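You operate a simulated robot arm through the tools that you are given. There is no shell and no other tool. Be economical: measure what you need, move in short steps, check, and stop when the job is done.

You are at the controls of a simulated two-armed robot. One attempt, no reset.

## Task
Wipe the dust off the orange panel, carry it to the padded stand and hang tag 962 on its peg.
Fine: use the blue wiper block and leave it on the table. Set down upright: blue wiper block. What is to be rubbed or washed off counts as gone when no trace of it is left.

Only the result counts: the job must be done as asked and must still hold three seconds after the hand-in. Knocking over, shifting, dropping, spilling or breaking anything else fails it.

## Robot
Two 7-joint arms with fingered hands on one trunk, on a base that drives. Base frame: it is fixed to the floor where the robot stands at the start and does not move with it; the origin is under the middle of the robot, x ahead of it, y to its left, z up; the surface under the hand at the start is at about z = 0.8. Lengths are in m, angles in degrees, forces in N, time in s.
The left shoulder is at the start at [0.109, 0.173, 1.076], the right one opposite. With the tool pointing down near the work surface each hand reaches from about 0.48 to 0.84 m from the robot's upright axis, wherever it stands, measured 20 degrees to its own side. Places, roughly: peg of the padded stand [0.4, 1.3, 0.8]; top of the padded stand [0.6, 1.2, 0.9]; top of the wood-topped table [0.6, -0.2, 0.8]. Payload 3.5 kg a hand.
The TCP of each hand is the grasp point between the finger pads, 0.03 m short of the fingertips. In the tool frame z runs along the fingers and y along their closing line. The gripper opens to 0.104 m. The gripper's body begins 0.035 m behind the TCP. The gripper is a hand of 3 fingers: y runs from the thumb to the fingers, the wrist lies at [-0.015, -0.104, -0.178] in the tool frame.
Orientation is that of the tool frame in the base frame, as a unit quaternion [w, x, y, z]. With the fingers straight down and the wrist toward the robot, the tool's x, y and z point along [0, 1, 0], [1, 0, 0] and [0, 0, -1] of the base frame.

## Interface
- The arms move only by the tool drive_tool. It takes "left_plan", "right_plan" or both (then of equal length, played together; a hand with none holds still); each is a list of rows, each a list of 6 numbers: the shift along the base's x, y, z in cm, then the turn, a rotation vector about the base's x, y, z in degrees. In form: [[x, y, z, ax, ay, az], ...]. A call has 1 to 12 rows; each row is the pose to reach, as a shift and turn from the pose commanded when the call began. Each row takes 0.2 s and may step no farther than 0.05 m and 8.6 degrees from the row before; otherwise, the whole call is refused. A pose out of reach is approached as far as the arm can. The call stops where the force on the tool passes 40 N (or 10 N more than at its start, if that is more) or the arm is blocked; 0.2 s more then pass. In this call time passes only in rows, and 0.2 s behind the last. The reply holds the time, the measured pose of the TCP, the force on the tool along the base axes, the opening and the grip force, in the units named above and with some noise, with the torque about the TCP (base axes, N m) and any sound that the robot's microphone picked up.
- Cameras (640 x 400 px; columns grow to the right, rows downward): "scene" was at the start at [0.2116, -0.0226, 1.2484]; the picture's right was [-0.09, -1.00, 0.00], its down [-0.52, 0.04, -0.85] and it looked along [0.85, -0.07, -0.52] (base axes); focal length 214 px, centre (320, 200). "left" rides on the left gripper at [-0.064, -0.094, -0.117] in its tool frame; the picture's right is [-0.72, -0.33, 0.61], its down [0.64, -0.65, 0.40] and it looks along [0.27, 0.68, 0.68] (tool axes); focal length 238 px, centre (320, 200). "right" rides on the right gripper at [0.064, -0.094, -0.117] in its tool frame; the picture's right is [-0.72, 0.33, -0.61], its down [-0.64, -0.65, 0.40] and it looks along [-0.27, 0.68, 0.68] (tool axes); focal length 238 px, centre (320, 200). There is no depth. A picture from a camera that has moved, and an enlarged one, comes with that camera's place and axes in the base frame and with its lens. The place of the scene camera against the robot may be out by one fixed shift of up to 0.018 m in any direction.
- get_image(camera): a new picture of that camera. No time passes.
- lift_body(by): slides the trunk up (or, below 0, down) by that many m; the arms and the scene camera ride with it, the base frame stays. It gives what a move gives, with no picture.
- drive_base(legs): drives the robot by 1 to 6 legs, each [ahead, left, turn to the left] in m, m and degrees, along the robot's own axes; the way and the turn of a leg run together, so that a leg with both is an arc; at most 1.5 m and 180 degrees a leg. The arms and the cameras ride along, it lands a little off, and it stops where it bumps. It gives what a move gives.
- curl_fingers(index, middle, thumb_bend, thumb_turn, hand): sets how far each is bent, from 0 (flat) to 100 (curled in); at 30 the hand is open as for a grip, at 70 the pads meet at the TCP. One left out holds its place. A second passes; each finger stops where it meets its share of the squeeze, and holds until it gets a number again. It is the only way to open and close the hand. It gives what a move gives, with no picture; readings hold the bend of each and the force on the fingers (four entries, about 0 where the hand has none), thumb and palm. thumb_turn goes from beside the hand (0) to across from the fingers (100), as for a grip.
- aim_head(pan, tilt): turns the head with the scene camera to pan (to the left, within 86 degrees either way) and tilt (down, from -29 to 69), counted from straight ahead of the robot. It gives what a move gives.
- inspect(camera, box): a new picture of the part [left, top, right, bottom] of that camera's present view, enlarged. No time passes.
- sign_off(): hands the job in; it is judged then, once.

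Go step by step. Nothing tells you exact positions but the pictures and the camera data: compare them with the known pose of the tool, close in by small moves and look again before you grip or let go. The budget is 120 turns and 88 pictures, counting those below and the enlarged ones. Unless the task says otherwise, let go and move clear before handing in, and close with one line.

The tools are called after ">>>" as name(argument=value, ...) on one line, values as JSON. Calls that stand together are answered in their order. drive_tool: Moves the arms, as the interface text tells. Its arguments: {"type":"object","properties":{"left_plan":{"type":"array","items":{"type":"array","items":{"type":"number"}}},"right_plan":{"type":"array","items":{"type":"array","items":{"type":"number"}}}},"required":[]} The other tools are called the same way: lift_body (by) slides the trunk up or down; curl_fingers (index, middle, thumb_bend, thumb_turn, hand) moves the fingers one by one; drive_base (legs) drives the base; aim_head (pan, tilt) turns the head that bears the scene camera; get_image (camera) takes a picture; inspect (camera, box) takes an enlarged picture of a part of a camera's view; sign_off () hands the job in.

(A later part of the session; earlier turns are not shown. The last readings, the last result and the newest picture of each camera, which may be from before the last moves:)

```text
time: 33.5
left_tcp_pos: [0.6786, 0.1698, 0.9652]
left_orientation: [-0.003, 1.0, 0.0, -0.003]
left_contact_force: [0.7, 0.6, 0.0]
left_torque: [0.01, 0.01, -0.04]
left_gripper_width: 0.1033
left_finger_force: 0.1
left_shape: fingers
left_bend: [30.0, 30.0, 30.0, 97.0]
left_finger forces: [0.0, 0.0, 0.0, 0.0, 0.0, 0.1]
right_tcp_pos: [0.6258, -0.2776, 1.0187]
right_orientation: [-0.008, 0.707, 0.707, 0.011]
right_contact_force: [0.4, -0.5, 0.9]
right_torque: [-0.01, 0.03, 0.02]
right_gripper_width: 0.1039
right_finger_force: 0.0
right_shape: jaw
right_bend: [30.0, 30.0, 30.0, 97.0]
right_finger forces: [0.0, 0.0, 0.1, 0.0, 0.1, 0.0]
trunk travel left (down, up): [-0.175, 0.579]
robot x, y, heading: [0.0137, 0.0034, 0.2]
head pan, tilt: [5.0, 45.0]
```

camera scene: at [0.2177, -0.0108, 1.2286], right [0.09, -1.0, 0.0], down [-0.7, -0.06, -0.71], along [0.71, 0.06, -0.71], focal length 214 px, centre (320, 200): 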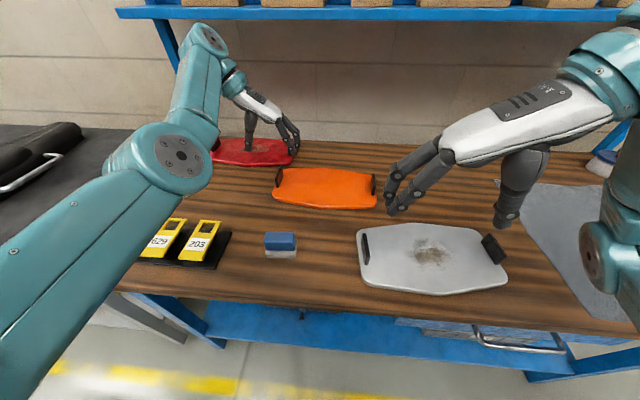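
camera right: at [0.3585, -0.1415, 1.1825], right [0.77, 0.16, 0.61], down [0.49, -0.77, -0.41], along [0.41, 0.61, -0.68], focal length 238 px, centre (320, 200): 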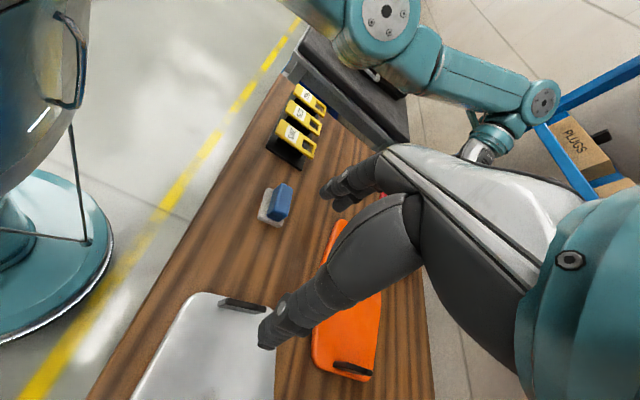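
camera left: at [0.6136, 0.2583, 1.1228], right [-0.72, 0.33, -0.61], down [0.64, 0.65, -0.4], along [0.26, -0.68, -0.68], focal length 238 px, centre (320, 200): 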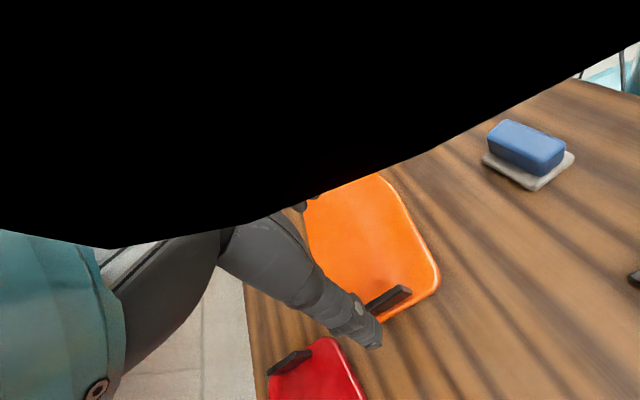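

>>> drive_tool(right_plan=[[1, 0, -1, 0, 0, 7.5], [2, 0, -1, 0, 0, 15], [3, 0, -1, 0, 0, 22.5], [4, 0, -1, 0, 0, 30], [5, 0, -1, 0, 0, 37.5], [6, 0, -1, 0, 0, 45], [6, 1, -1, 0, 0, 52.5], [6, 3, -1.5, 0, 0, 60], [6, 5, -2, 0, 0, 67.5], [6, 7, -2.5, 0, 0, 75], [6, 9, -3, 0, 0, 82.5], [6, 11, -4, 0, 0, 90]])

>>> get_image(camera="scene")

```text
time: 36.1
left_tcp_pos: [0.6757, 0.1685, 0.9659]
left_orientation: [-0.003, 1.0, -0.001, -0.001]
left_contact_force: [0.4, -1.3, 0.7]
left_torque: [0.06, -0.03, 0.02]
left_gripper_width: 0.1031
left_finger_force: 0.1
left_shape: fingers
left_bend: [30.0, 30.0, 30.0, 97.0]
left_finger forces: [0.1, 0.0, 0.1, 0.0, 0.0, 0.1]
right_tcp_pos: [0.371, -0.1487, 1.0711]
right_orientation: [-0.016, 0.012, 1.0, 0.002]
right_contact_force: [-0.7, -0.3, 0.6]
right_torque: [0.03, -0.03, -0.01]
right_gripper_width: 0.1037
right_finger_force: 0.1
right_shape: jaw
right_bend: [30.0, 30.0, 30.0, 98.0]
right_finger forces: [0.1, 0.1, 0.0, 0.1, 0.0, 0.0]
right hand out of reach, approached as far as the arm can: row 4, 5, 6, 7, 8, 9, 10, 11, 12
trunk travel left (down, up): [-0.175, 0.579]
robot x, y, heading: [0.015, 0.0014, 0.1]
head pan, tilt: [5.0, 45.0]
```

```text
61 pictures are left
camera scene: at [0.2178, -0.0096, 1.2285], right [0.09, -1.0, 0.0], down [-0.7, -0.06, -0.71], along [0.71, 0.06, -0.71], focal length 214 px, centre (320, 200)
```

scene: 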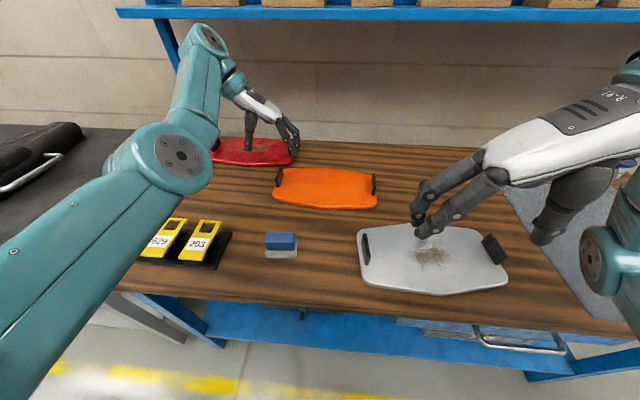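

The right arm again folds early. I'll unwind and retry with the hand lower and further out, where the elbow has more room.

>>> drive_tool(right_plan=[[1, -1, 0, 0, 0, -8.5], [2, -2, 0, 0, 0, -17], [4, -3, 0, 0, 0, -25.5], [7, -4, 0, 0, 0, -34], [10, -5, 0, 0, 0, -42.5], [13, -7, -1, 0, 0, -51], [17, -9, -2, 0, 0, -59.5], [21, -10, -4, 0, 0, -68], [25, -11, -7, 0, 0, -76.5], [29, -11.5, -10, 0, 0, -85], [33, -11.5, -13, 0, 0, -89], [35, -11, -15, 0, 0, -89]])

>>> get_image(camera="scene")

```text
refused: row 9 steps farther than a row can; nothing moved
```

```text
60 pictures are left
camera scene: at [0.2178, -0.0096, 1.2285], right [0.09, -1.0, 0.0], down [-0.7, -0.06, -0.71], along [0.71, 0.06, -0.71], focal length 214 px, centre (320, 200)
```

scene: 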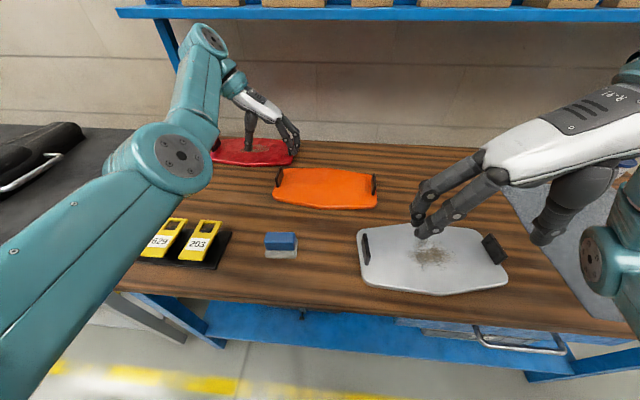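

>>> drive_tool(right_plan=[[1, -1, 0, 0, 0, -8.5], [3, -2, 0, 0, 0, -17], [6, -3, 0, 0, 0, -25.5], [9, -4, 0, 0, 0, -34], [12, -5, -1, 0, 0, -42.5], [16, -7, -2, 0, 0, -51], [20, -9, -3, 0, 0, -59.5], [23, -10, -5, 0, 0, -68], [26, -11, -8, 0, 0, -76.5], [29, -11, -11, 0, 0, -85], [32, -11, -13.5, 0, 0, -89], [34, -10.5, -15, 0, 0, -89]])

>>> get_image(camera="scene")

```text
time: 38.7
left_tcp_pos: [0.6767, 0.1691, 0.9647]
left_orientation: [-0.001, 1.0, -0.001, -0.002]
left_contact_force: [-0.4, 0.2, -0.3]
left_torque: [0.0, 0.0, 0.02]
left_gripper_width: 0.1027
left_finger_force: 0.0
left_shape: fingers
left_bend: [30.0, 30.0, 30.0, 97.0]
left_finger forces: [0.0, 0.0, 0.0, 0.1, 0.1, 0.1]
right_tcp_pos: [0.712, -0.2496, 0.9156]
right_orientation: [-0.009, 0.7, 0.714, 0.012]
right_contact_force: [0.5, 0.9, 0.0]
right_torque: [0.0, 0.05, 0.0]
right_gripper_width: 0.1037
right_finger_force: 0.0
right_shape: jaw
right_bend: [30.0, 30.0, 30.0, 98.0]
right_finger forces: [0.0, 0.0, 0.1, 0.1, 0.0, 0.0]
trunk travel left (down, up): [-0.175, 0.579]
robot x, y, heading: [0.0151, -0.0003, -0.0]
head pan, tilt: [5.0, 45.0]
```

```text
59 pictures are left
camera scene: at [0.2197, -0.0075, 1.2281], right [0.09, -1.0, 0.0], down [-0.7, -0.06, -0.71], along [0.7, 0.06, -0.71], focal length 214 px, centre (320, 200)
```

scene: 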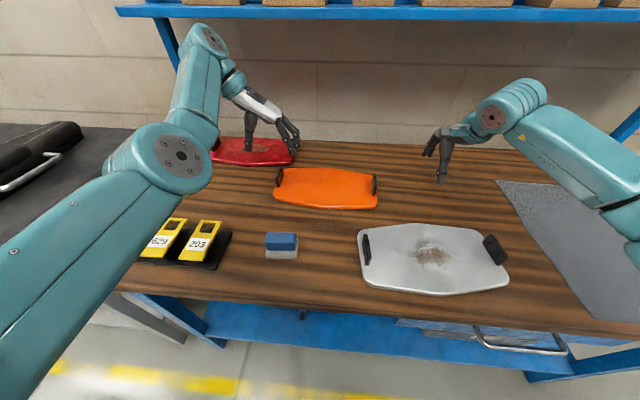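

>>> drive_tool(right_plan=[[0, 0, 0.5, 0, 0, 7.5], [0, 0, 1, 0, 0, 15], [0, 0.5, 1, 0, 0, 22.5], [0, 1, 1, 0, 0, 30], [0, 2, 1, 0, 0, 37.5], [0, 3, 1, 0, 0, 45], [0, 4, 1, 0, 0, 52.5], [-1, 5, 1, 0, 0, 60], [-1, 6, 1, 0, 0, 67.5], [-2, 7, 1, 0, 0, 75], [-2, 8, 1, 0, 0, 82.5], [-2, 9, 1, 0, 0, 89]])

>>> get_image(camera="scene")

```text
time: 41.3
left_tcp_pos: [0.6773, 0.1677, 0.9666]
left_orientation: [-0.004, 1.0, 0.0, -0.002]
left_contact_force: [0.4, -1.0, 0.4]
left_torque: [0.04, 0.05, -0.01]
left_gripper_width: 0.1029
left_finger_force: 0.1
left_shape: fingers
left_bend: [30.0, 30.0, 30.0, 97.0]
left_finger forces: [0.1, 0.0, 0.0, 0.0, 0.1, 0.0]
right_tcp_pos: [0.5889, -0.1164, 0.9891]
right_orientation: [0.092, 0.303, 0.948, -0.031]
right_contact_force: [-0.4, -1.1, 0.2]
right_torque: [-0.02, -0.05, -0.02]
right_gripper_width: 0.1039
right_finger_force: 0.0
right_shape: jaw
right_bend: [30.0, 30.0, 30.0, 97.0]
right_finger forces: [0.0, 0.0, 0.0, 0.0, 0.0, 0.0]
right hand out of reach, approached as far as the arm can: row 4, 5, 6, 7, 8, 9, 10, 11, 12
trunk travel left (down, up): [-0.175, 0.579]
robot x, y, heading: [0.0151, -0.0018, 0.1]
head pan, tilt: [5.0, 45.0]
```

```text
58 pictures are left
camera scene: at [0.2184, -0.0092, 1.2284], right [0.09, -1.0, 0.0], down [-0.7, -0.06, -0.71], along [0.7, 0.06, -0.71], focal length 214 px, centre (320, 200)
```

scene: 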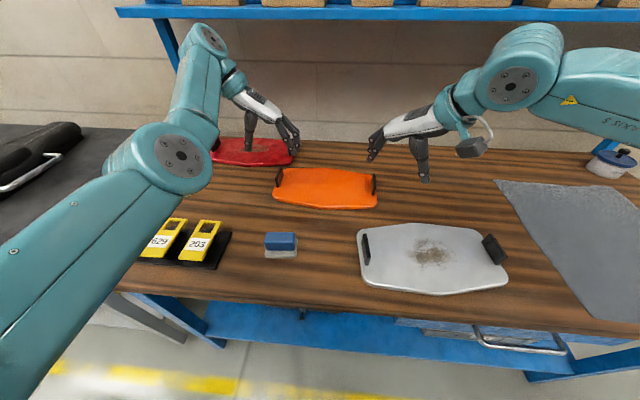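

The right elbow sits in a different posture than the left. The left got its posture by reaching across the middle, so I'll unwind the right and repeat that mirrored path.

>>> drive_tool(right_plan=[[0, -2, 0, 1.3, 0.6, -6.8], [0, -4, 0, 2.6, 1.3, -13.6], [0, -6, 0, 3.9, 1.9, -20.4], [0, -8, -1, 5.2, 2.5, -27.2], [0, -9, -2, 6.5, 3.2, -34], [-1, -9, -3, 7.8, 3.8, -40.8], [-2, -8, -4, 9.1, 4.5, -47.6], [-4, -6, -5, 10.4, 5.1, -54.4], [-6, -3, -5, 10.4, 5.1, -54.4], [-7, 0, -5, 10.4, 5.1, -54.4]])

>>> drive_tool(right_plan=[[2, 1, 0, 0, 0, 0], [5, 3, 0, 0, 0, 0], [9, 5, 0, 0, 0, 0], [13, 7, 0, 0, 0, 0], [17, 8, 0, 0, 0, 0], [17.5, 8, -1, 0, 0, 0]])

>>> get_image(camera="scene")

```text
time: 43.5
left_tcp_pos: [0.6775, 0.17, 0.965]
left_orientation: [-0.002, 1.0, -0.001, -0.001]
left_contact_force: [0.2, -0.8, 0.1]
left_torque: [0.0, 0.02, 0.0]
left_gripper_width: 0.1027
left_finger_force: 0.0
left_shape: fingers
left_bend: [30.0, 30.0, 30.0, 97.0]
left_finger forces: [0.0, 0.0, 0.0, 0.0, 0.0, 0.1]
right_tcp_pos: [0.5209, -0.1139, 0.9369]
right_orientation: [-0.001, 0.708, 0.707, -0.001]
right_contact_force: [-0.1, -0.1, 0.2]
right_torque: [0.01, 0.02, 0.03]
right_gripper_width: 0.1039
right_finger_force: 0.1
right_shape: jaw
right_bend: [30.0, 30.0, 30.0, 97.0]
right_finger forces: [0.0, 0.1, 0.0, 0.1, 0.0, 0.1]
trunk travel left (down, up): [-0.175, 0.579]
robot x, y, heading: [0.0172, -0.0013, -0.1]
head pan, tilt: [5.0, 45.0]
```

```text
time: 44.9
left_tcp_pos: [0.6789, 0.1679, 0.9656]
left_orientation: [-0.003, 1.0, -0.001, -0.002]
left_contact_force: [0.4, 0.4, 0.4]
left_torque: [0.01, -0.02, -0.01]
left_gripper_width: 0.103
left_finger_force: 0.1
left_shape: fingers
left_bend: [30.0, 30.0, 30.0, 97.0]
left_finger forces: [0.0, 0.0, 0.0, 0.0, 0.0, 0.0]
right_tcp_pos: [0.6947, -0.0352, 0.9279]
right_orientation: [-0.001, 0.707, 0.708, -0.001]
right_contact_force: [1.0, -0.1, 0.0]
right_torque: [-0.02, 0.01, 0.02]
right_gripper_width: 0.1038
right_finger_force: 0.1
right_shape: jaw
right_bend: [30.0, 30.0, 30.0, 97.0]
right_finger forces: [0.0, 0.1, 0.1, 0.0, 0.0, 0.0]
trunk travel left (down, up): [-0.175, 0.579]
robot x, y, heading: [0.0162, -0.0024, 0.1]
head pan, tilt: [5.0, 45.0]
```

```text
57 pictures are left
camera scene: at [0.2196, -0.0077, 1.2281], right [0.09, -1.0, 0.0], down [-0.7, -0.06, -0.71], along [0.7, 0.06, -0.71], focal length 214 px, centre (320, 200)
```

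scene: 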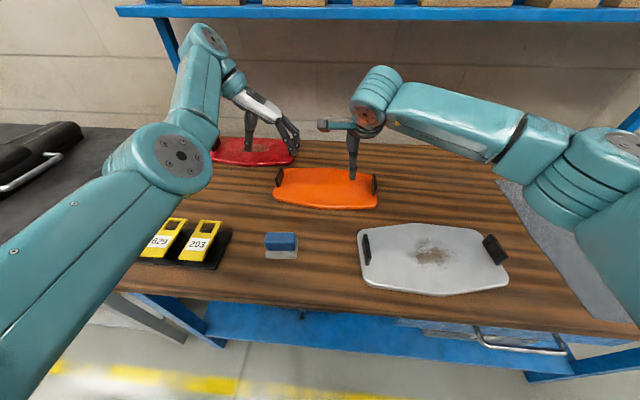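

>>> drive_tool(right_plan=[[0, 0, 1, 0, 0, 7.5], [0, 0, 2, 0, 0, 15], [0, 0, 2, 0, 0, 22.5], [0, 0, 2, 0, 0, 30], [0, 0, 2, 0, 0, 37.5], [0, 0, 2, 0, 0, 45], [0, 0, 2, 0, 0, 52.5], [0, 0, 2, 0, 0, 60]])

```text
time: 46.7
left_tcp_pos: [0.6775, 0.1703, 0.9663]
left_orientation: [-0.003, 1.0, -0.001, -0.002]
left_contact_force: [-0.8, -0.3, -0.3]
left_torque: [0.02, -0.01, 0.0]
left_gripper_width: 0.103
left_finger_force: 0.1
left_shape: fingers
left_bend: [30.0, 30.0, 30.0, 97.0]
left_finger forces: [0.0, 0.0, 0.0, 0.1, 0.0, 0.0]
right_tcp_pos: [0.6952, -0.0359, 0.9481]
right_orientation: [0.0, 0.412, 0.911, -0.001]
right_contact_force: [0.4, -0.4, 0.3]
right_torque: [0.0, 0.0, 0.03]
right_gripper_width: 0.1039
right_finger_force: 0.0
right_shape: jaw
right_bend: [30.0, 30.0, 30.0, 97.0]
right_finger forces: [0.1, 0.0, 0.0, 0.0, 0.1, 0.0]
right hand out of reach, approached as far as the arm can: row 6, 7, 8
trunk travel left (down, up): [-0.175, 0.579]
robot x, y, heading: [0.0177, 0.0011, 0.1]
head pan, tilt: [5.0, 45.0]
```

The right turned 41° inward and stopped. The opposite turn (wrist inward, fingers outward) may suit this arm, so I'll test that over the right handle.

>>> drive_tool(right_plan=[[0, -0.5, 0, 0, 0, -8], [0, -1, 0, 0, 0, -16], [0, -1.5, 0, 0, 0, -24], [0, -2, 0, 0, 0, -32], [0, -3, 0, 0, 0, -40], [0, -4, 0, 0, 0, -48], [-1, -5, 0, 0, 0, -56], [-1, -6, 0, 0, 0, -64], [-1, -7, 0, 0, 0, -72], [-1, -7, 0, 0, 0, -80], [-1, -7, 0, 0, 0, -88], [-1, -7, 0, 0, 0, -96]])

>>> drive_tool(right_plan=[[0, 0, 0, 0, 0, -7], [0, 0, 0, 0, 0, -14], [0, 0, 0, 0, 0, -21], [0, 0, 0, 0, 0, -28], [0, 0, 0, 0, 0, -35]])

>>> get_image(camera="scene")

```text
time: 49.3
left_tcp_pos: [0.6781, 0.1689, 0.9649]
left_orientation: [-0.002, 1.0, -0.001, -0.002]
left_contact_force: [-0.4, -0.2, -0.1]
left_torque: [-0.01, 0.02, -0.02]
left_gripper_width: 0.1028
left_finger_force: 0.0
left_shape: fingers
left_bend: [30.0, 30.0, 30.0, 97.0]
left_finger forces: [0.0, 0.0, 0.0, 0.1, 0.1, 0.0]
right_tcp_pos: [0.6844, -0.1058, 0.9477]
right_orientation: [-0.001, 0.953, 0.301, 0.001]
right_contact_force: [0.0, 0.4, 0.2]
right_torque: [0.02, -0.02, -0.04]
right_gripper_width: 0.1043
right_finger_force: 0.1
right_shape: jaw
right_bend: [30.0, 30.0, 30.0, 97.0]
right_finger forces: [0.0, 0.1, 0.0, 0.0, 0.0, 0.0]
trunk travel left (down, up): [-0.175, 0.579]
robot x, y, heading: [0.0198, 0.0027, -0.0]
head pan, tilt: [5.0, 45.0]
```

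```text
time: 50.5
left_tcp_pos: [0.6779, 0.1664, 0.9657]
left_orientation: [-0.002, 1.0, -0.002, -0.003]
left_contact_force: [0.0, 0.3, 0.6]
left_torque: [0.03, 0.03, -0.01]
left_gripper_width: 0.1026
left_finger_force: 0.1
left_shape: fingers
left_bend: [30.0, 30.0, 30.0, 97.0]
left_finger forces: [0.1, 0.1, 0.1, 0.0, 0.0, 0.0]
right_tcp_pos: [0.665, -0.104, 0.9537]
right_orientation: [-0.004, 1.0, 0.012, 0.005]
right_contact_force: [0.0, -0.6, -0.7]
right_torque: [0.0, 0.0, 0.0]
right_gripper_width: 0.104
right_finger_force: 0.0
right_shape: jaw
right_bend: [30.0, 30.0, 30.0, 97.0]
right_finger forces: [0.0, 0.1, 0.0, 0.0, 0.0, 0.1]
right hand out of reach, approached as far as the arm can: row 5
trunk travel left (down, up): [-0.175, 0.579]
robot x, y, heading: [0.0161, 0.0027, 0.0]
head pan, tilt: [5.0, 45.0]
```

```text
56 pictures are left
camera scene: at [0.2193, -0.009, 1.2283], right [0.09, -1.0, 0.0], down [-0.7, -0.06, -0.71], along [0.7, 0.06, -0.71], focal length 214 px, centre (320, 200)
```

scene: 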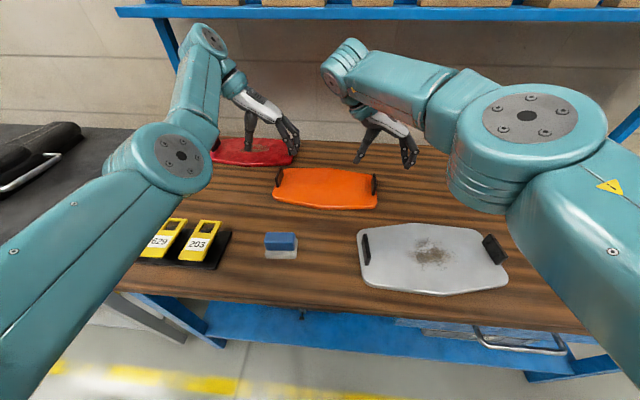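

The wrist-inward turn works for the right hand. Now I'll measure both handles with the wrist cameras.

>>> get_image(camera="right")

>>> get_image(camera="left")

>>> inspect(camera="scene", box=[250, 130, 400, 230])

```text
55 pictures are left
camera right: at [0.7261, -0.0095, 1.0712], right [-0.72, -0.35, 0.6], down [-0.65, 0.64, -0.41], along [-0.25, -0.68, -0.69], focal length 238 px, centre (320, 200)
```

right: 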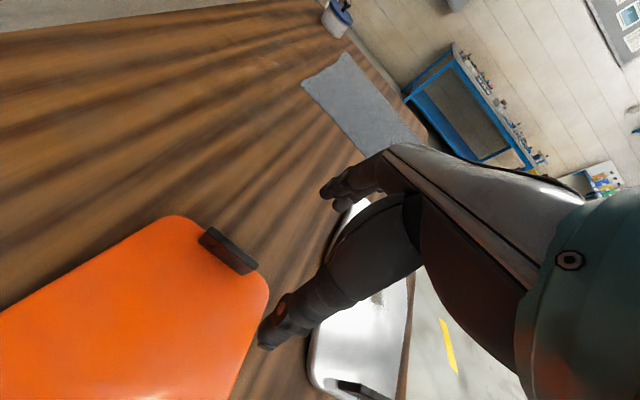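

```text
54 pictures are left
camera left: at [0.6149, 0.2619, 1.0815], right [-0.72, 0.33, -0.61], down [0.64, 0.65, -0.4], along [0.26, -0.68, -0.68], focal length 238 px, centre (320, 200)
```

left: 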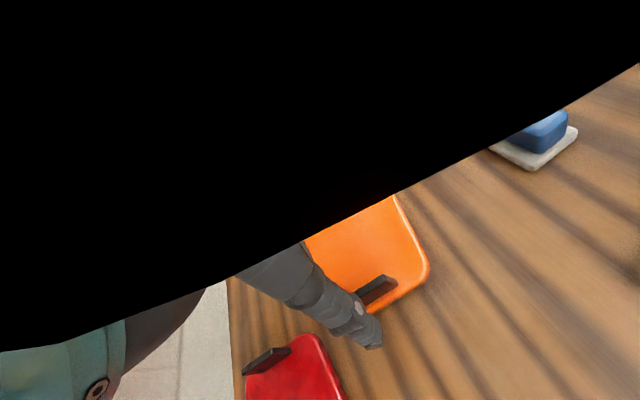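

```text
4.00 times, centred on (325, 180) of scene
camera zoom: at [0.2193, -0.009, 1.2283], right [0.09, -1.0, 0.0], down [-0.7, -0.06, -0.71], along [0.7, 0.06, -0.71], focal length 858 px, centre (300, 280)
```

zoom: 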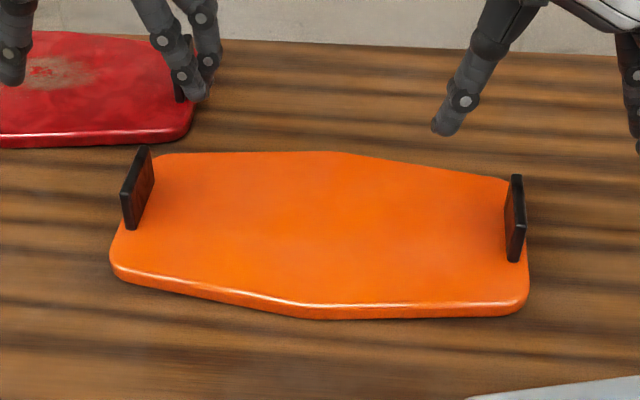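

Handle tops are at about (0.70, −0.103) and (0.702, 0.17). I'll move both hands forward over them and down partway.

>>> drive_tool(left_plan=[[0.5, 0, -1.5, 0, 0, 0], [1, 0, -3, 0, 0, 0], [1.8, 0.2, -4.5, 0, 0, 0], [2.2, 0.2, -5.5, 0, 0, 0]], right_plan=[[0.5, 0, -1.5, 0, 0, 0], [1.5, 0, -3, 0, 0, 0], [2.5, 0, -4, 0, 0, 0], [3.2, 0, -4.5, 0, 0, 0]])

```text
time: 51.5
left_tcp_pos: [0.6895, 0.1741, 0.9087]
left_orientation: [-0.002, 1.0, -0.002, -0.001]
left_contact_force: [0.5, 0.1, -0.6]
left_torque: [-0.01, -0.02, -0.01]
left_gripper_width: 0.1028
left_finger_force: 0.1
left_shape: fingers
left_bend: [30.0, 30.0, 30.0, 97.0]
left_finger forces: [0.1, 0.1, 0.0, 0.1, 0.0, 0.1]
left hand out of reach, approached as far as the arm can: row 3, 4
right_tcp_pos: [0.6707, -0.1027, 0.9139]
right_orientation: [-0.001, 1.0, 0.003, 0.0]
right_contact_force: [-0.2, -1.2, -0.2]
right_torque: [0.01, 0.0, 0.03]
right_gripper_width: 0.104
right_finger_force: 0.1
right_shape: jaw
right_bend: [30.0, 30.0, 30.0, 97.0]
right_finger forces: [0.0, 0.0, 0.1, 0.0, 0.0, 0.0]
right hand out of reach, approached as far as the arm can: row 2, 3, 4
trunk travel left (down, up): [-0.175, 0.579]
robot x, y, heading: [0.0174, 0.0022, -0.0]
head pan, tilt: [5.0, 45.0]
```

Both are at their forward limit, so I'll edge the base 3 cm ahead (the table edge is still about 10 cm from the base).

>>> drive_base(legs=[[0.035, 0, 0]])

>>> get_image(camera="right")

>>> inspect(camera="scene", box=[220, 110, 430, 240])

```text
time: 52.4
left_tcp_pos: [0.7251, 0.1733, 0.9081]
left_orientation: [-0.003, 1.0, -0.001, -0.003]
left_contact_force: [1.3, 0.1, -0.6]
left_torque: [0.02, 0.05, 0.0]
left_gripper_width: 0.103
left_finger_force: 0.1
left_shape: fingers
left_bend: [30.0, 30.0, 30.0, 97.0]
left_finger forces: [0.0, 0.1, 0.0, 0.0, 0.0, 0.0]
right_tcp_pos: [0.7065, -0.1029, 0.9142]
right_orientation: [0.0, 1.0, 0.002, -0.001]
right_contact_force: [0.1, -0.3, -0.8]
right_torque: [0.0, -0.03, 0.03]
right_gripper_width: 0.1037
right_finger_force: 0.0
right_shape: jaw
right_bend: [30.0, 30.0, 30.0, 97.0]
right_finger forces: [0.1, 0.1, 0.1, 0.0, 0.0, 0.0]
trunk travel left (down, up): [-0.175, 0.579]
robot x, y, heading: [0.0528, -0.0004, 0.0]
head pan, tilt: [5.0, 45.0]
```

```text
52 pictures are left
camera right: at [0.7704, -0.0085, 1.0304], right [-0.72, -0.33, 0.61], down [-0.64, 0.65, -0.4], along [-0.27, -0.68, -0.68], focal length 238 px, centre (320, 200)
```

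right: 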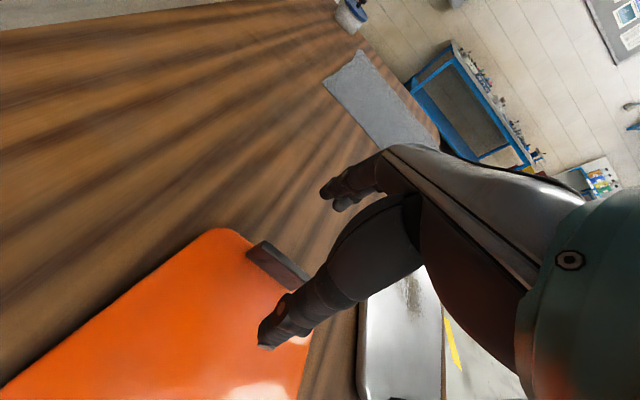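

```text
3.05 times, centred on (325, 175) of scene
camera zoom: at [0.2554, -0.0075, 1.2279], right [0.09, -1.0, 0.0], down [-0.7, -0.06, -0.71], along [0.7, 0.06, -0.71], focal length 654 px, centre (305, 276)
```

zoom: 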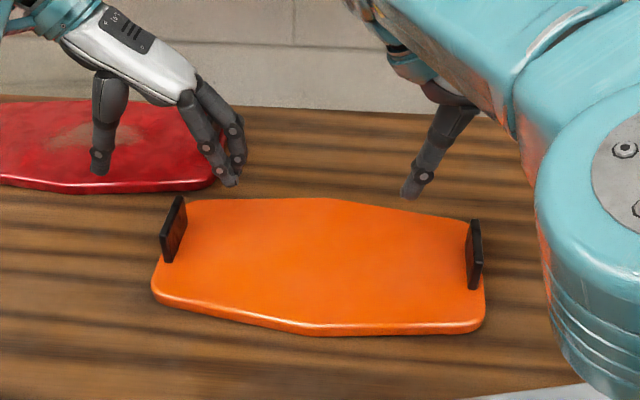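

>>> drive_tool(left_plan=[[-2.2, -0.2, -1, 0, 0, 0], [-2.2, -0.2, -2.5, 0, 0, 0], [-2.2, -0.2, -4, 0, 0, 0]], right_plan=[[-0.6, 0, -1, 0, 0, 0], [-0.6, 0, -2.5, 0, 0, 0], [-0.6, 0, -4.3, 0, 0, 0]])

>>> get_image(camera="left")

>>> get_image(camera="right")

>>> inspect(camera="scene", box=[220, 110, 430, 240])

```text
time: 53.1
left_tcp_pos: [0.7012, 0.1703, 0.8688]
left_orientation: [-0.004, 1.0, -0.002, -0.002]
left_contact_force: [0.2, 0.0, 0.6]
left_torque: [0.02, 0.01, 0.01]
left_gripper_width: 0.1029
left_finger_force: 0.1
left_shape: fingers
left_bend: [30.0, 30.0, 30.0, 97.0]
left_finger forces: [0.0, 0.1, 0.0, 0.1, 0.1, 0.0]
right_tcp_pos: [0.7006, -0.1038, 0.8707]
right_orientation: [0.0, 1.0, 0.002, 0.0]
right_contact_force: [1.0, 0.0, 0.9]
right_torque: [0.0, 0.0, 0.01]
right_gripper_width: 0.104
right_finger_force: 0.1
right_shape: jaw
right_bend: [30.0, 30.0, 30.0, 97.0]
right_finger forces: [0.0, 0.0, 0.0, 0.0, 0.1, 0.1]
trunk travel left (down, up): [-0.175, 0.579]
robot x, y, heading: [0.0523, 0.0037, 0.2]
head pan, tilt: [5.0, 45.0]
```

```text
50 pictures are left
camera left: at [0.6397, 0.2646, 0.9847], right [-0.72, 0.33, -0.61], down [0.64, 0.65, -0.4], along [0.26, -0.68, -0.68], focal length 238 px, centre (320, 200)
```

left: 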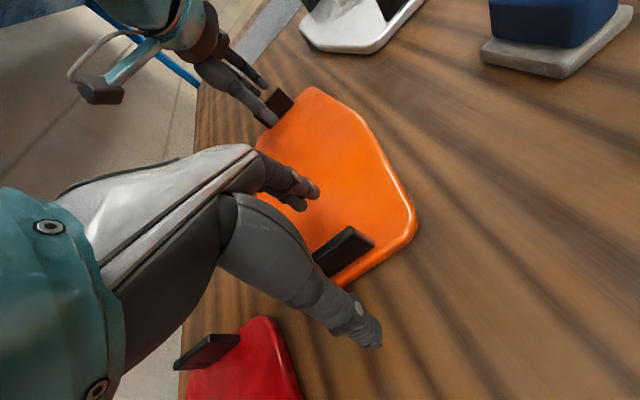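

```text
49 pictures are left
camera right: at [0.7642, -0.009, 0.9879], right [-0.72, -0.33, 0.61], down [-0.64, 0.65, -0.4], along [-0.27, -0.68, -0.68], focal length 238 px, centre (320, 200)
```

right: 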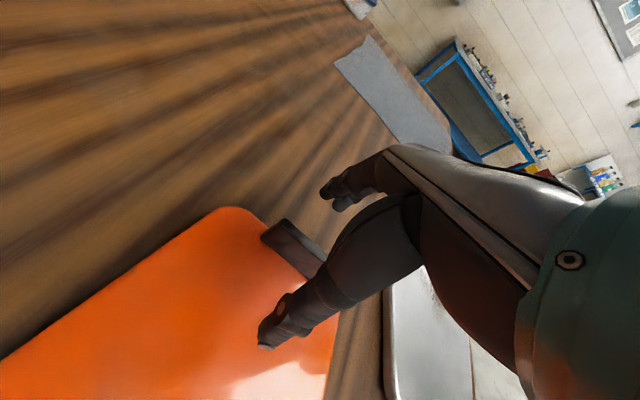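

```text
3.05 times, centred on (325, 175) of scene
camera zoom: at [0.2545, -0.0076, 1.2281], right [0.09, -1.0, 0.0], down [-0.7, -0.06, -0.71], along [0.7, 0.06, -0.71], focal length 654 px, centre (305, 276)
```

zoom: 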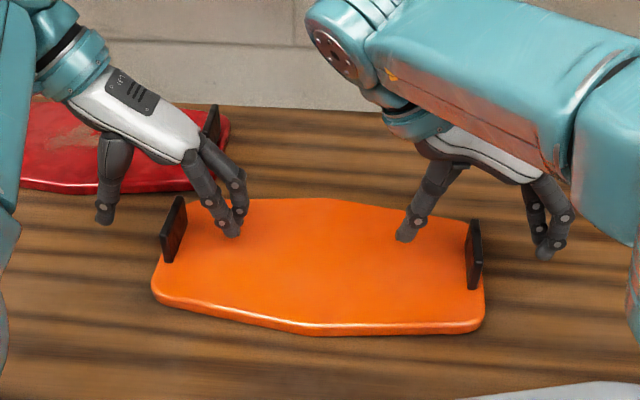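

Both handles lie between the thumbs and fingers. I'll lower the final 1.8 cm and close.

>>> drive_tool(left_plan=[[0, 0, -0.8, 0, 0, 0], [0, 0, -1.6, 0, 0, 0]], right_plan=[[0, 0, -0.9, 0, 0, 0], [0, 0, -1.8, 0, 0, 0]])

>>> inspect(camera="left", box=[240, 140, 440, 360])

```text
time: 53.8
left_tcp_pos: [0.7031, 0.1694, 0.8521]
left_orientation: [-0.002, 1.0, -0.001, -0.001]
left_contact_force: [-0.4, 0.4, 0.4]
left_torque: [0.0, 0.05, 0.0]
left_gripper_width: 0.1028
left_finger_force: 0.0
left_shape: fingers
left_bend: [30.0, 30.0, 30.0, 97.0]
left_finger forces: [0.1, 0.0, 0.0, 0.0, 0.1, 0.0]
right_tcp_pos: [0.7007, -0.103, 0.854]
right_orientation: [-0.002, 1.0, 0.001, 0.001]
right_contact_force: [-0.7, -0.2, 0.1]
right_torque: [0.01, -0.01, 0.03]
right_gripper_width: 0.1039
right_finger_force: 0.1
right_shape: jaw
right_bend: [30.0, 30.0, 30.0, 97.0]
right_finger forces: [0.1, 0.0, 0.0, 0.1, 0.1, 0.0]
trunk travel left (down, up): [-0.175, 0.579]
robot x, y, heading: [0.0517, 0.0005, -0.1]
head pan, tilt: [5.0, 45.0]
```

```text
1.82 times, centred on (340, 250) of left
camera zoom: at [0.6397, 0.2645, 0.9688], right [-0.72, 0.33, -0.61], down [0.64, 0.65, -0.4], along [0.27, -0.68, -0.68], focal length 433 px, centre (284, 109)
```

zoom: 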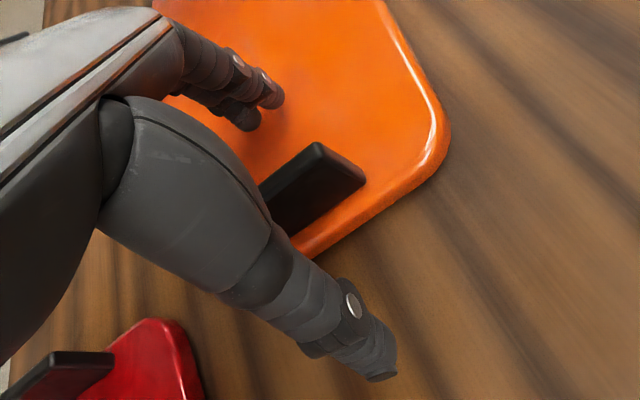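

>>> curl_fingers(hand="left", index=75, middle=75, thumb_bend=75)

>>> curl_fingers(hand="right", index=75, middle=75, thumb_bend=75)

>>> inspect(camera="scene", box=[220, 110, 430, 240])

```text
time: 54.8
left_tcp_pos: [0.7019, 0.17, 0.8531]
left_orientation: [-0.003, 1.0, -0.001, -0.002]
left_contact_force: [0.1, -1.5, -0.3]
left_torque: [0.14, 0.09, -0.11]
left_gripper_width: 0.0041
left_finger_force: 12.8
left_shape: fingers
left_bend: [73.0, 73.0, 69.0, 97.0]
left_finger forces: [6.4, 6.3, 0.0, 0.0, 12.3, 0.1]
right_tcp_pos: [0.6997, -0.103, 0.8531]
right_orientation: [-0.001, 1.0, 0.002, 0.0]
right_contact_force: [-0.9, 0.4, -0.2]
right_torque: [0.01, 0.02, 0.0]
right_gripper_width: 0.1042
right_finger_force: 0.0
right_shape: jaw
right_bend: [30.0, 30.0, 30.0, 97.0]
right_finger forces: [0.1, 0.0, 0.0, 0.1, 0.0, 0.0]
trunk travel left (down, up): [-0.175, 0.579]
robot x, y, heading: [0.0517, -0.0011, -0.0]
head pan, tilt: [5.0, 45.0]
```

```text
time: 55.8
left_tcp_pos: [0.7022, 0.1711, 0.8536]
left_orientation: [-0.002, 1.0, 0.0, -0.001]
left_contact_force: [-0.3, 2.9, 1.7]
left_torque: [0.14, 0.09, -0.12]
left_gripper_width: 0.0041
left_finger_force: 11.6
left_shape: fingers
left_bend: [74.0, 73.0, 68.0, 97.0]
left_finger forces: [5.0, 4.8, 0.0, 0.0, 12.8, 0.1]
right_tcp_pos: [0.7003, -0.1028, 0.8527]
right_orientation: [0.0, 1.0, 0.002, 0.0]
right_contact_force: [-0.1, -2.4, 1.8]
right_torque: [0.05, -0.06, 0.11]
right_gripper_width: 0.0038
right_finger_force: 13.0
right_shape: fingers
right_bend: [73.0, 73.0, 69.0, 97.0]
right_finger forces: [7.4, 6.7, 0.0, 0.0, 11.4, 0.0]
trunk travel left (down, up): [-0.175, 0.579]
robot x, y, heading: [0.0513, -0.0023, 0.1]
head pan, tilt: [5.0, 45.0]
```

```text
3.05 times, centred on (325, 175) of scene
camera zoom: at [0.2547, -0.0075, 1.2281], right [0.09, -1.0, 0.0], down [-0.7, -0.06, -0.71], along [0.7, 0.06, -0.71], focal length 654 px, centre (305, 276)
```

zoom: 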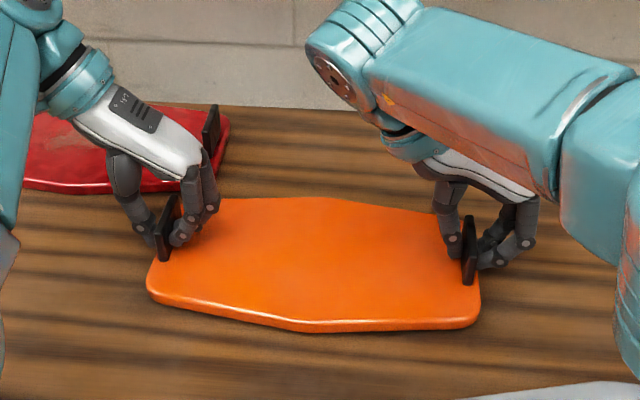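

Both handles are firmly gripped. I'll lift with the trunk, a little first and then more.

>>> lift_body(by=0.03)

>>> get_image(camera="scene")

```text
time: 56.5
left_tcp_pos: [0.7018, 0.1715, 0.8819]
left_orientation: [-0.002, 1.0, -0.002, -0.002]
left_contact_force: [-0.8, 2.2, -2.9]
left_torque: [0.1, 0.05, -0.13]
left_gripper_width: 0.0041
left_finger_force: 11.1
left_shape: fingers
left_bend: [74.0, 73.0, 68.0, 97.0]
left_finger forces: [5.0, 5.2, 0.0, 0.0, 12.4, 0.0]
right_tcp_pos: [0.6984, -0.1039, 0.8902]
right_orientation: [-0.001, 1.0, 0.002, 0.007]
right_contact_force: [0.7, -2.6, -1.1]
right_torque: [-0.02, 0.01, 0.11]
right_gripper_width: 0.0039
right_finger_force: 11.6
right_shape: fingers
right_bend: [73.0, 73.0, 69.0, 97.0]
right_finger forces: [7.1, 5.9, 0.0, 0.0, 11.1, 0.1]
trunk travel left (down, up): [-0.205, 0.549]
robot x, y, heading: [0.0514, -0.0012, -0.2]
head pan, tilt: [5.0, 45.0]
```

```text
45 pictures are left
camera scene: at [0.2404, -0.0073, 1.259], right [0.09, -1.0, 0.0], down [-0.71, -0.06, -0.71], along [0.7, 0.06, -0.71], focal length 214 px, centre (320, 200)
```

scene: 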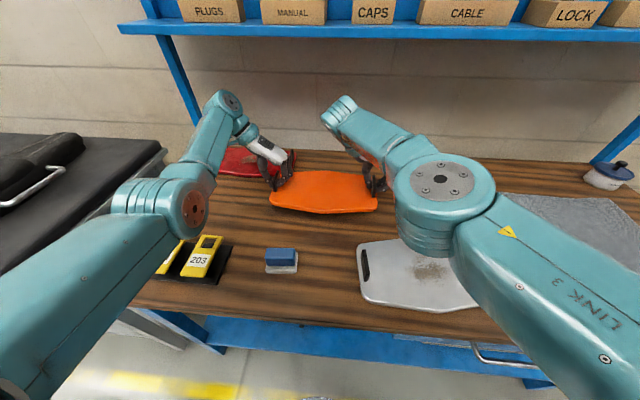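

The panel hangs level between the hands. I'll lift a bit more, back away from the table, then raise it above the stand height.

>>> lift_body(by=0.08)

>>> drive_base(legs=[[-0.3, 0, 0], [-0.25, 0, 0]])

>>> lift_body(by=0.1)

>>> get_image(camera="scene")

```text
time: 57.7
left_tcp_pos: [0.6952, 0.1709, 0.9905]
left_orientation: [-0.002, 1.0, -0.001, 0.022]
left_contact_force: [-1.0, -1.2, -2.1]
left_torque: [0.03, 0.02, -0.16]
left_gripper_width: 0.004
left_finger_force: 11.5
left_shape: fingers
left_bend: [74.0, 73.0, 68.0, 97.0]
left_finger forces: [5.7, 6.6, 0.0, 0.0, 11.1, 0.0]
right_tcp_pos: [0.6854, -0.1031, 1.0156]
right_orientation: [-0.001, 0.999, 0.003, 0.046]
right_contact_force: [0.4, 1.0, -2.4]
right_torque: [0.09, -0.04, 0.05]
right_gripper_width: 0.0038
right_finger_force: 11.8
right_shape: fingers
right_bend: [74.0, 73.0, 69.0, 97.0]
right_finger forces: [5.5, 4.7, 0.1, 0.0, 11.8, 0.0]
trunk travel left (down, up): [-0.285, 0.469]
robot x, y, heading: [0.0511, -0.0023, 0.0]
head pan, tilt: [5.0, 45.0]
```

```text
time: 61.1
left_tcp_pos: [0.1489, 0.17, 0.9919]
left_orientation: [-0.004, 1.0, -0.001, 0.022]
left_contact_force: [-0.7, -2.4, -1.9]
left_torque: [-0.02, 0.0, -0.1]
left_gripper_width: 0.004
left_finger_force: 11.5
left_shape: fingers
left_bend: [74.0, 73.0, 68.0, 97.0]
left_finger forces: [5.9, 6.5, 0.0, 0.1, 10.9, 0.1]
right_tcp_pos: [0.1369, -0.1039, 1.0165]
right_orientation: [-0.001, 0.999, 0.002, 0.047]
right_contact_force: [-0.6, 1.2, -1.2]
right_torque: [0.07, -0.02, 0.09]
right_gripper_width: 0.0041
right_finger_force: 11.1
right_shape: fingers
right_bend: [74.0, 73.0, 69.0, 97.0]
right_finger forces: [5.4, 4.7, 0.0, 0.0, 11.8, 0.1]
trunk travel left (down, up): [-0.285, 0.469]
robot x, y, heading: [-0.4934, 0.0032, -0.1]
head pan, tilt: [5.0, 45.0]
```

```text
time: 62.5
left_tcp_pos: [0.1366, 0.171, 1.1296]
left_orientation: [-0.003, 0.999, -0.001, 0.055]
left_contact_force: [-1.2, -2.4, -1.3]
left_torque: [0.04, 0.04, -0.13]
left_gripper_width: 0.0039
left_finger_force: 11.8
left_shape: fingers
left_bend: [74.0, 73.0, 68.0, 97.0]
left_finger forces: [6.1, 6.6, 0.0, 0.0, 10.8, 0.0]
right_tcp_pos: [0.1238, -0.104, 1.1564]
right_orientation: [-0.002, 0.997, 0.001, 0.08]
right_contact_force: [0.4, 2.0, -1.7]
right_torque: [0.07, -0.03, 0.1]
right_gripper_width: 0.0038
right_finger_force: 10.6
right_shape: fingers
right_bend: [74.0, 73.0, 69.0, 97.0]
right_finger forces: [5.1, 4.5, 0.0, 0.0, 11.8, 0.0]
trunk travel left (down, up): [-0.385, 0.369]
robot x, y, heading: [-0.4949, 0.0014, 0.1]
head pan, tilt: [5.0, 45.0]
```

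```text
44 pictures are left
camera scene: at [-0.3741, -0.0071, 1.4426], right [0.09, -1.0, 0.0], down [-0.7, -0.06, -0.71], along [0.7, 0.06, -0.71], focal length 214 px, centre (320, 200)
```

scene: 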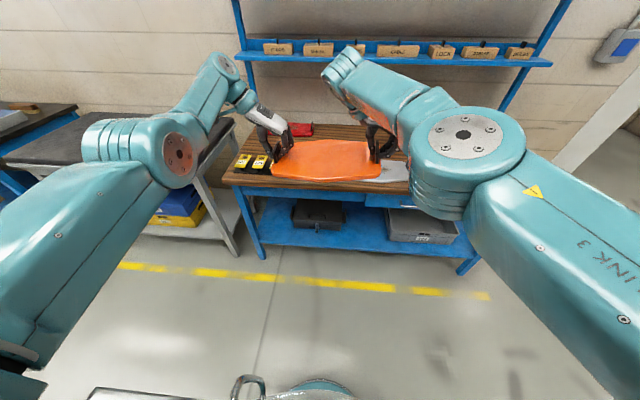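

Lifting left the panel slightly tilted (right hand 2.7 cm higher, pitched up 6–9°). I'll level the two hands together back to their original relation.

>>> drive_tool(left_plan=[[0, 0, 0, 0, 1.5, 0], [0, 0, 0, 0, 3, 0], [0, 0, 0, 0, 4.5, 0], [0, 0, 0, 0, 6.3, 0]], right_plan=[[0.25, 0, -0.7, 0, 2.3, 0], [0.5, 0, -1.4, 0, 4.6, 0], [0.75, 0, -2.1, 0, 6.9, 0], [1, 0, -2.7, 0, 9.2, 0]])

>>> inspect(camera="scene", box=[200, 80, 440, 230])

```text
time: 63.5
left_tcp_pos: [0.1141, 0.1712, 1.1287]
left_orientation: [-0.004, 1.0, -0.002, 0.0]
left_contact_force: [-0.2, -0.8, -1.6]
left_torque: [0.06, 0.01, -0.15]
left_gripper_width: 0.0041
left_finger_force: 11.9
left_shape: fingers
left_bend: [74.0, 73.0, 68.0, 97.0]
left_finger forces: [5.8, 5.9, 0.0, 0.0, 11.6, 0.0]
left hand out of reach, approached as far as the arm can: row 1, 2, 3, 4
right_tcp_pos: [0.0998, -0.1045, 1.1398]
right_orientation: [-0.001, 1.0, 0.001, 0.014]
right_contact_force: [0.1, 0.9, -1.5]
right_torque: [0.12, -0.02, 0.12]
right_gripper_width: 0.0042
right_finger_force: 11.2
right_shape: fingers
right_bend: [74.0, 73.0, 69.0, 97.0]
right_finger forces: [5.8, 5.2, 0.0, 0.0, 11.4, 0.0]
right hand out of reach, approached as far as the arm can: row 1, 2, 3, 4
trunk travel left (down, up): [-0.385, 0.369]
robot x, y, heading: [-0.4953, 0.0025, 0.2]
head pan, tilt: [5.0, 45.0]
```

```text
2.67 times, centred on (320, 155) of scene
camera zoom: at [-0.3749, -0.0073, 1.4428], right [0.09, -1.0, 0.0], down [-0.7, -0.06, -0.71], along [0.7, 0.06, -0.71], focal length 572 px, centre (320, 320)
```

zoom: 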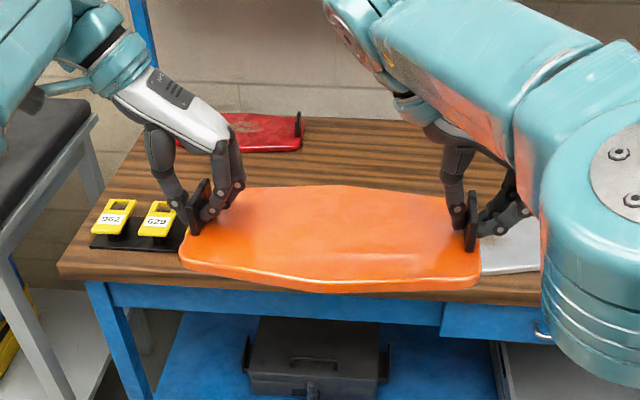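

>>> drive_tool(left_plan=[[-1, 0, -1, 0, 0, 0], [-2, 0, -2, 0, 0, 0], [-3, 0, -3, 0, 0, 0]], right_plan=[[-0.7, 0, -1.4, 0, 0.5, 0], [-1.3, 0, -2.8, 0, 1, 0], [-1.9, 0, -4.1, 0, 1.6, 0]])

>>> drive_base(legs=[[0, 0.6, 0], [0, 0.6, 0]])

>>> get_image(camera="scene")

```text
time: 64.2
left_tcp_pos: [0.1153, 0.1723, 1.0971]
left_orientation: [-0.003, 1.0, -0.002, -0.001]
left_contact_force: [-0.9, -0.4, -2.3]
left_torque: [0.05, 0.05, -0.15]
left_gripper_width: 0.0043
left_finger_force: 12.3
left_shape: fingers
left_bend: [74.0, 73.0, 68.0, 97.0]
left_finger forces: [6.1, 7.4, 0.0, 0.0, 11.8, 0.0]
left hand out of reach, approached as far as the arm can: row 1, 2, 3
right_tcp_pos: [0.0905, -0.1025, 1.098]
right_orientation: [0.0, 1.0, 0.002, -0.015]
right_contact_force: [0.5, 2.1, 0.1]
right_torque: [0.13, -0.07, 0.06]
right_gripper_width: 0.0041
right_finger_force: 10.5
right_shape: fingers
right_bend: [74.0, 74.0, 69.0, 97.0]
right_finger forces: [6.0, 3.7, 0.1, 0.1, 11.6, 0.1]
right hand out of reach, approached as far as the arm can: row 2, 3
trunk travel left (down, up): [-0.385, 0.369]
robot x, y, heading: [-0.4918, 0.0002, -0.0]
head pan, tilt: [5.0, 45.0]
```

```text
time: 70.7
left_tcp_pos: [0.1112, 1.3863, 1.0976]
left_orientation: [-0.003, 1.0, 0.002, 0.0]
left_contact_force: [-0.1, -3.4, -2.0]
left_torque: [0.03, 0.04, -0.17]
left_gripper_width: 0.0042
left_finger_force: 13.0
left_shape: fingers
left_bend: [74.0, 73.0, 68.0, 97.0]
left_finger forces: [6.6, 7.7, 0.0, 0.0, 11.3, 0.0]
right_tcp_pos: [0.0867, 1.1109, 1.0992]
right_orientation: [-0.001, 1.0, 0.005, -0.013]
right_contact_force: [0.5, 2.7, -0.7]
right_torque: [0.13, -0.03, 0.07]
right_gripper_width: 0.0041
right_finger_force: 11.3
right_shape: fingers
right_bend: [74.0, 74.0, 69.0, 97.0]
right_finger forces: [5.5, 3.8, 0.0, 0.0, 12.4, 0.1]
trunk travel left (down, up): [-0.385, 0.369]
robot x, y, heading: [-0.4965, 1.2109, 0.2]
head pan, tilt: [5.0, 45.0]
```

```text
42 pictures are left
camera scene: at [-0.3775, 1.2028, 1.4428], right [0.09, -1.0, 0.0], down [-0.7, -0.07, -0.71], along [0.7, 0.07, -0.71], focal length 214 px, centre (320, 200)
```

scene: 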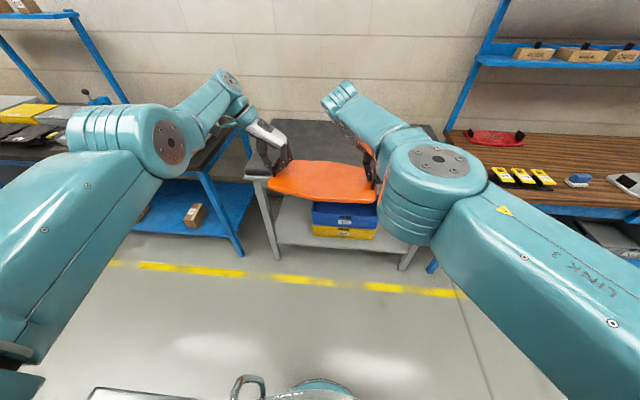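

>>> inspect(camera="scene", box=[220, 100, 460, 280])

```text
2.22 times, centred on (340, 190) of scene
camera zoom: at [-0.3775, 1.2028, 1.4428], right [0.09, -1.0, 0.0], down [-0.7, -0.07, -0.71], along [0.7, 0.07, -0.71], focal length 477 px, centre (276, 222)
```

zoom: 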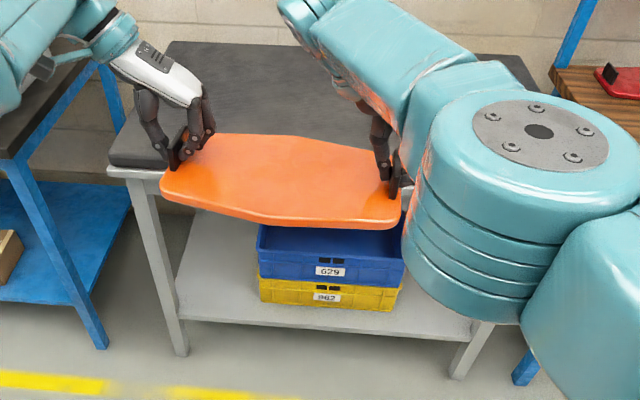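

The free part of the stand lies ahead, with the case hidden to the right behind my forearm (y below about 0.95). I'll advance 0.42 m and shift 5 cm left so the panel is over the empty area, still high, and look.

>>> drive_base(legs=[[0, 0.05, 0], [0.42, 0, 0]])

>>> get_image(camera="scene")

>>> get_image(camera="right")

>>> get_image(camera="left")

```text
time: 73.8
left_tcp_pos: [0.5363, 1.4368, 1.0986]
left_orientation: [-0.003, 1.0, 0.001, 0.001]
left_contact_force: [-0.1, -1.2, -2.4]
left_torque: [0.02, 0.05, -0.14]
left_gripper_width: 0.0043
left_finger_force: 12.7
left_shape: fingers
left_bend: [74.0, 73.0, 68.0, 97.0]
left_finger forces: [6.3, 7.6, 0.1, 0.0, 11.5, 0.0]
right_tcp_pos: [0.5101, 1.1612, 1.0983]
right_orientation: [-0.001, 1.0, 0.005, -0.015]
right_contact_force: [0.5, 2.8, -0.9]
right_torque: [0.12, -0.01, 0.05]
right_gripper_width: 0.0042
right_finger_force: 11.0
right_shape: fingers
right_bend: [74.0, 74.0, 69.0, 97.0]
right_finger forces: [5.6, 4.0, 0.0, 0.1, 12.2, 0.1]
trunk travel left (down, up): [-0.385, 0.369]
robot x, y, heading: [-0.0737, 1.2613, 0.2]
head pan, tilt: [5.0, 45.0]
```

```text
40 pictures are left
camera scene: at [0.0469, 1.2541, 1.4428], right [0.09, -1.0, 0.0], down [-0.7, -0.06, -0.71], along [0.7, 0.06, -0.71], focal length 214 px, centre (320, 200)
```

scene: 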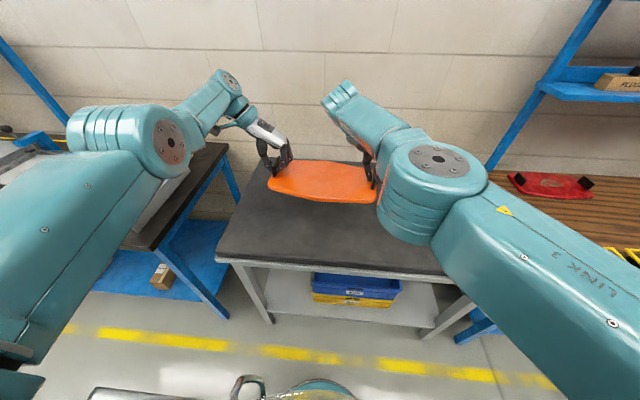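

```text
39 pictures are left
camera right: at [0.5776, 1.2556, 1.2134], right [-0.7, -0.33, 0.63], down [-0.66, 0.65, -0.38], along [-0.28, -0.68, -0.67], focal length 238 px, centre (320, 200)
```

right: 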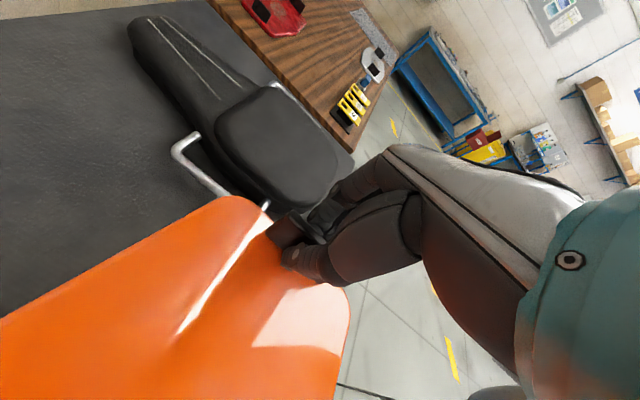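

```text
38 pictures are left
camera left: at [0.4723, 1.5306, 1.2141], right [-0.72, 0.33, -0.61], down [0.64, 0.66, -0.4], along [0.27, -0.68, -0.68], focal length 238 px, centre (320, 200)
```

left: 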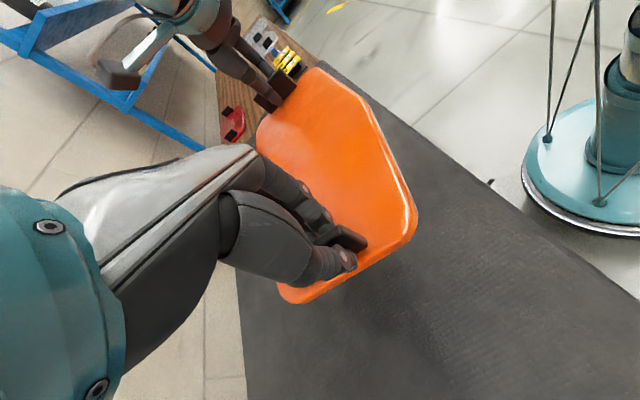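

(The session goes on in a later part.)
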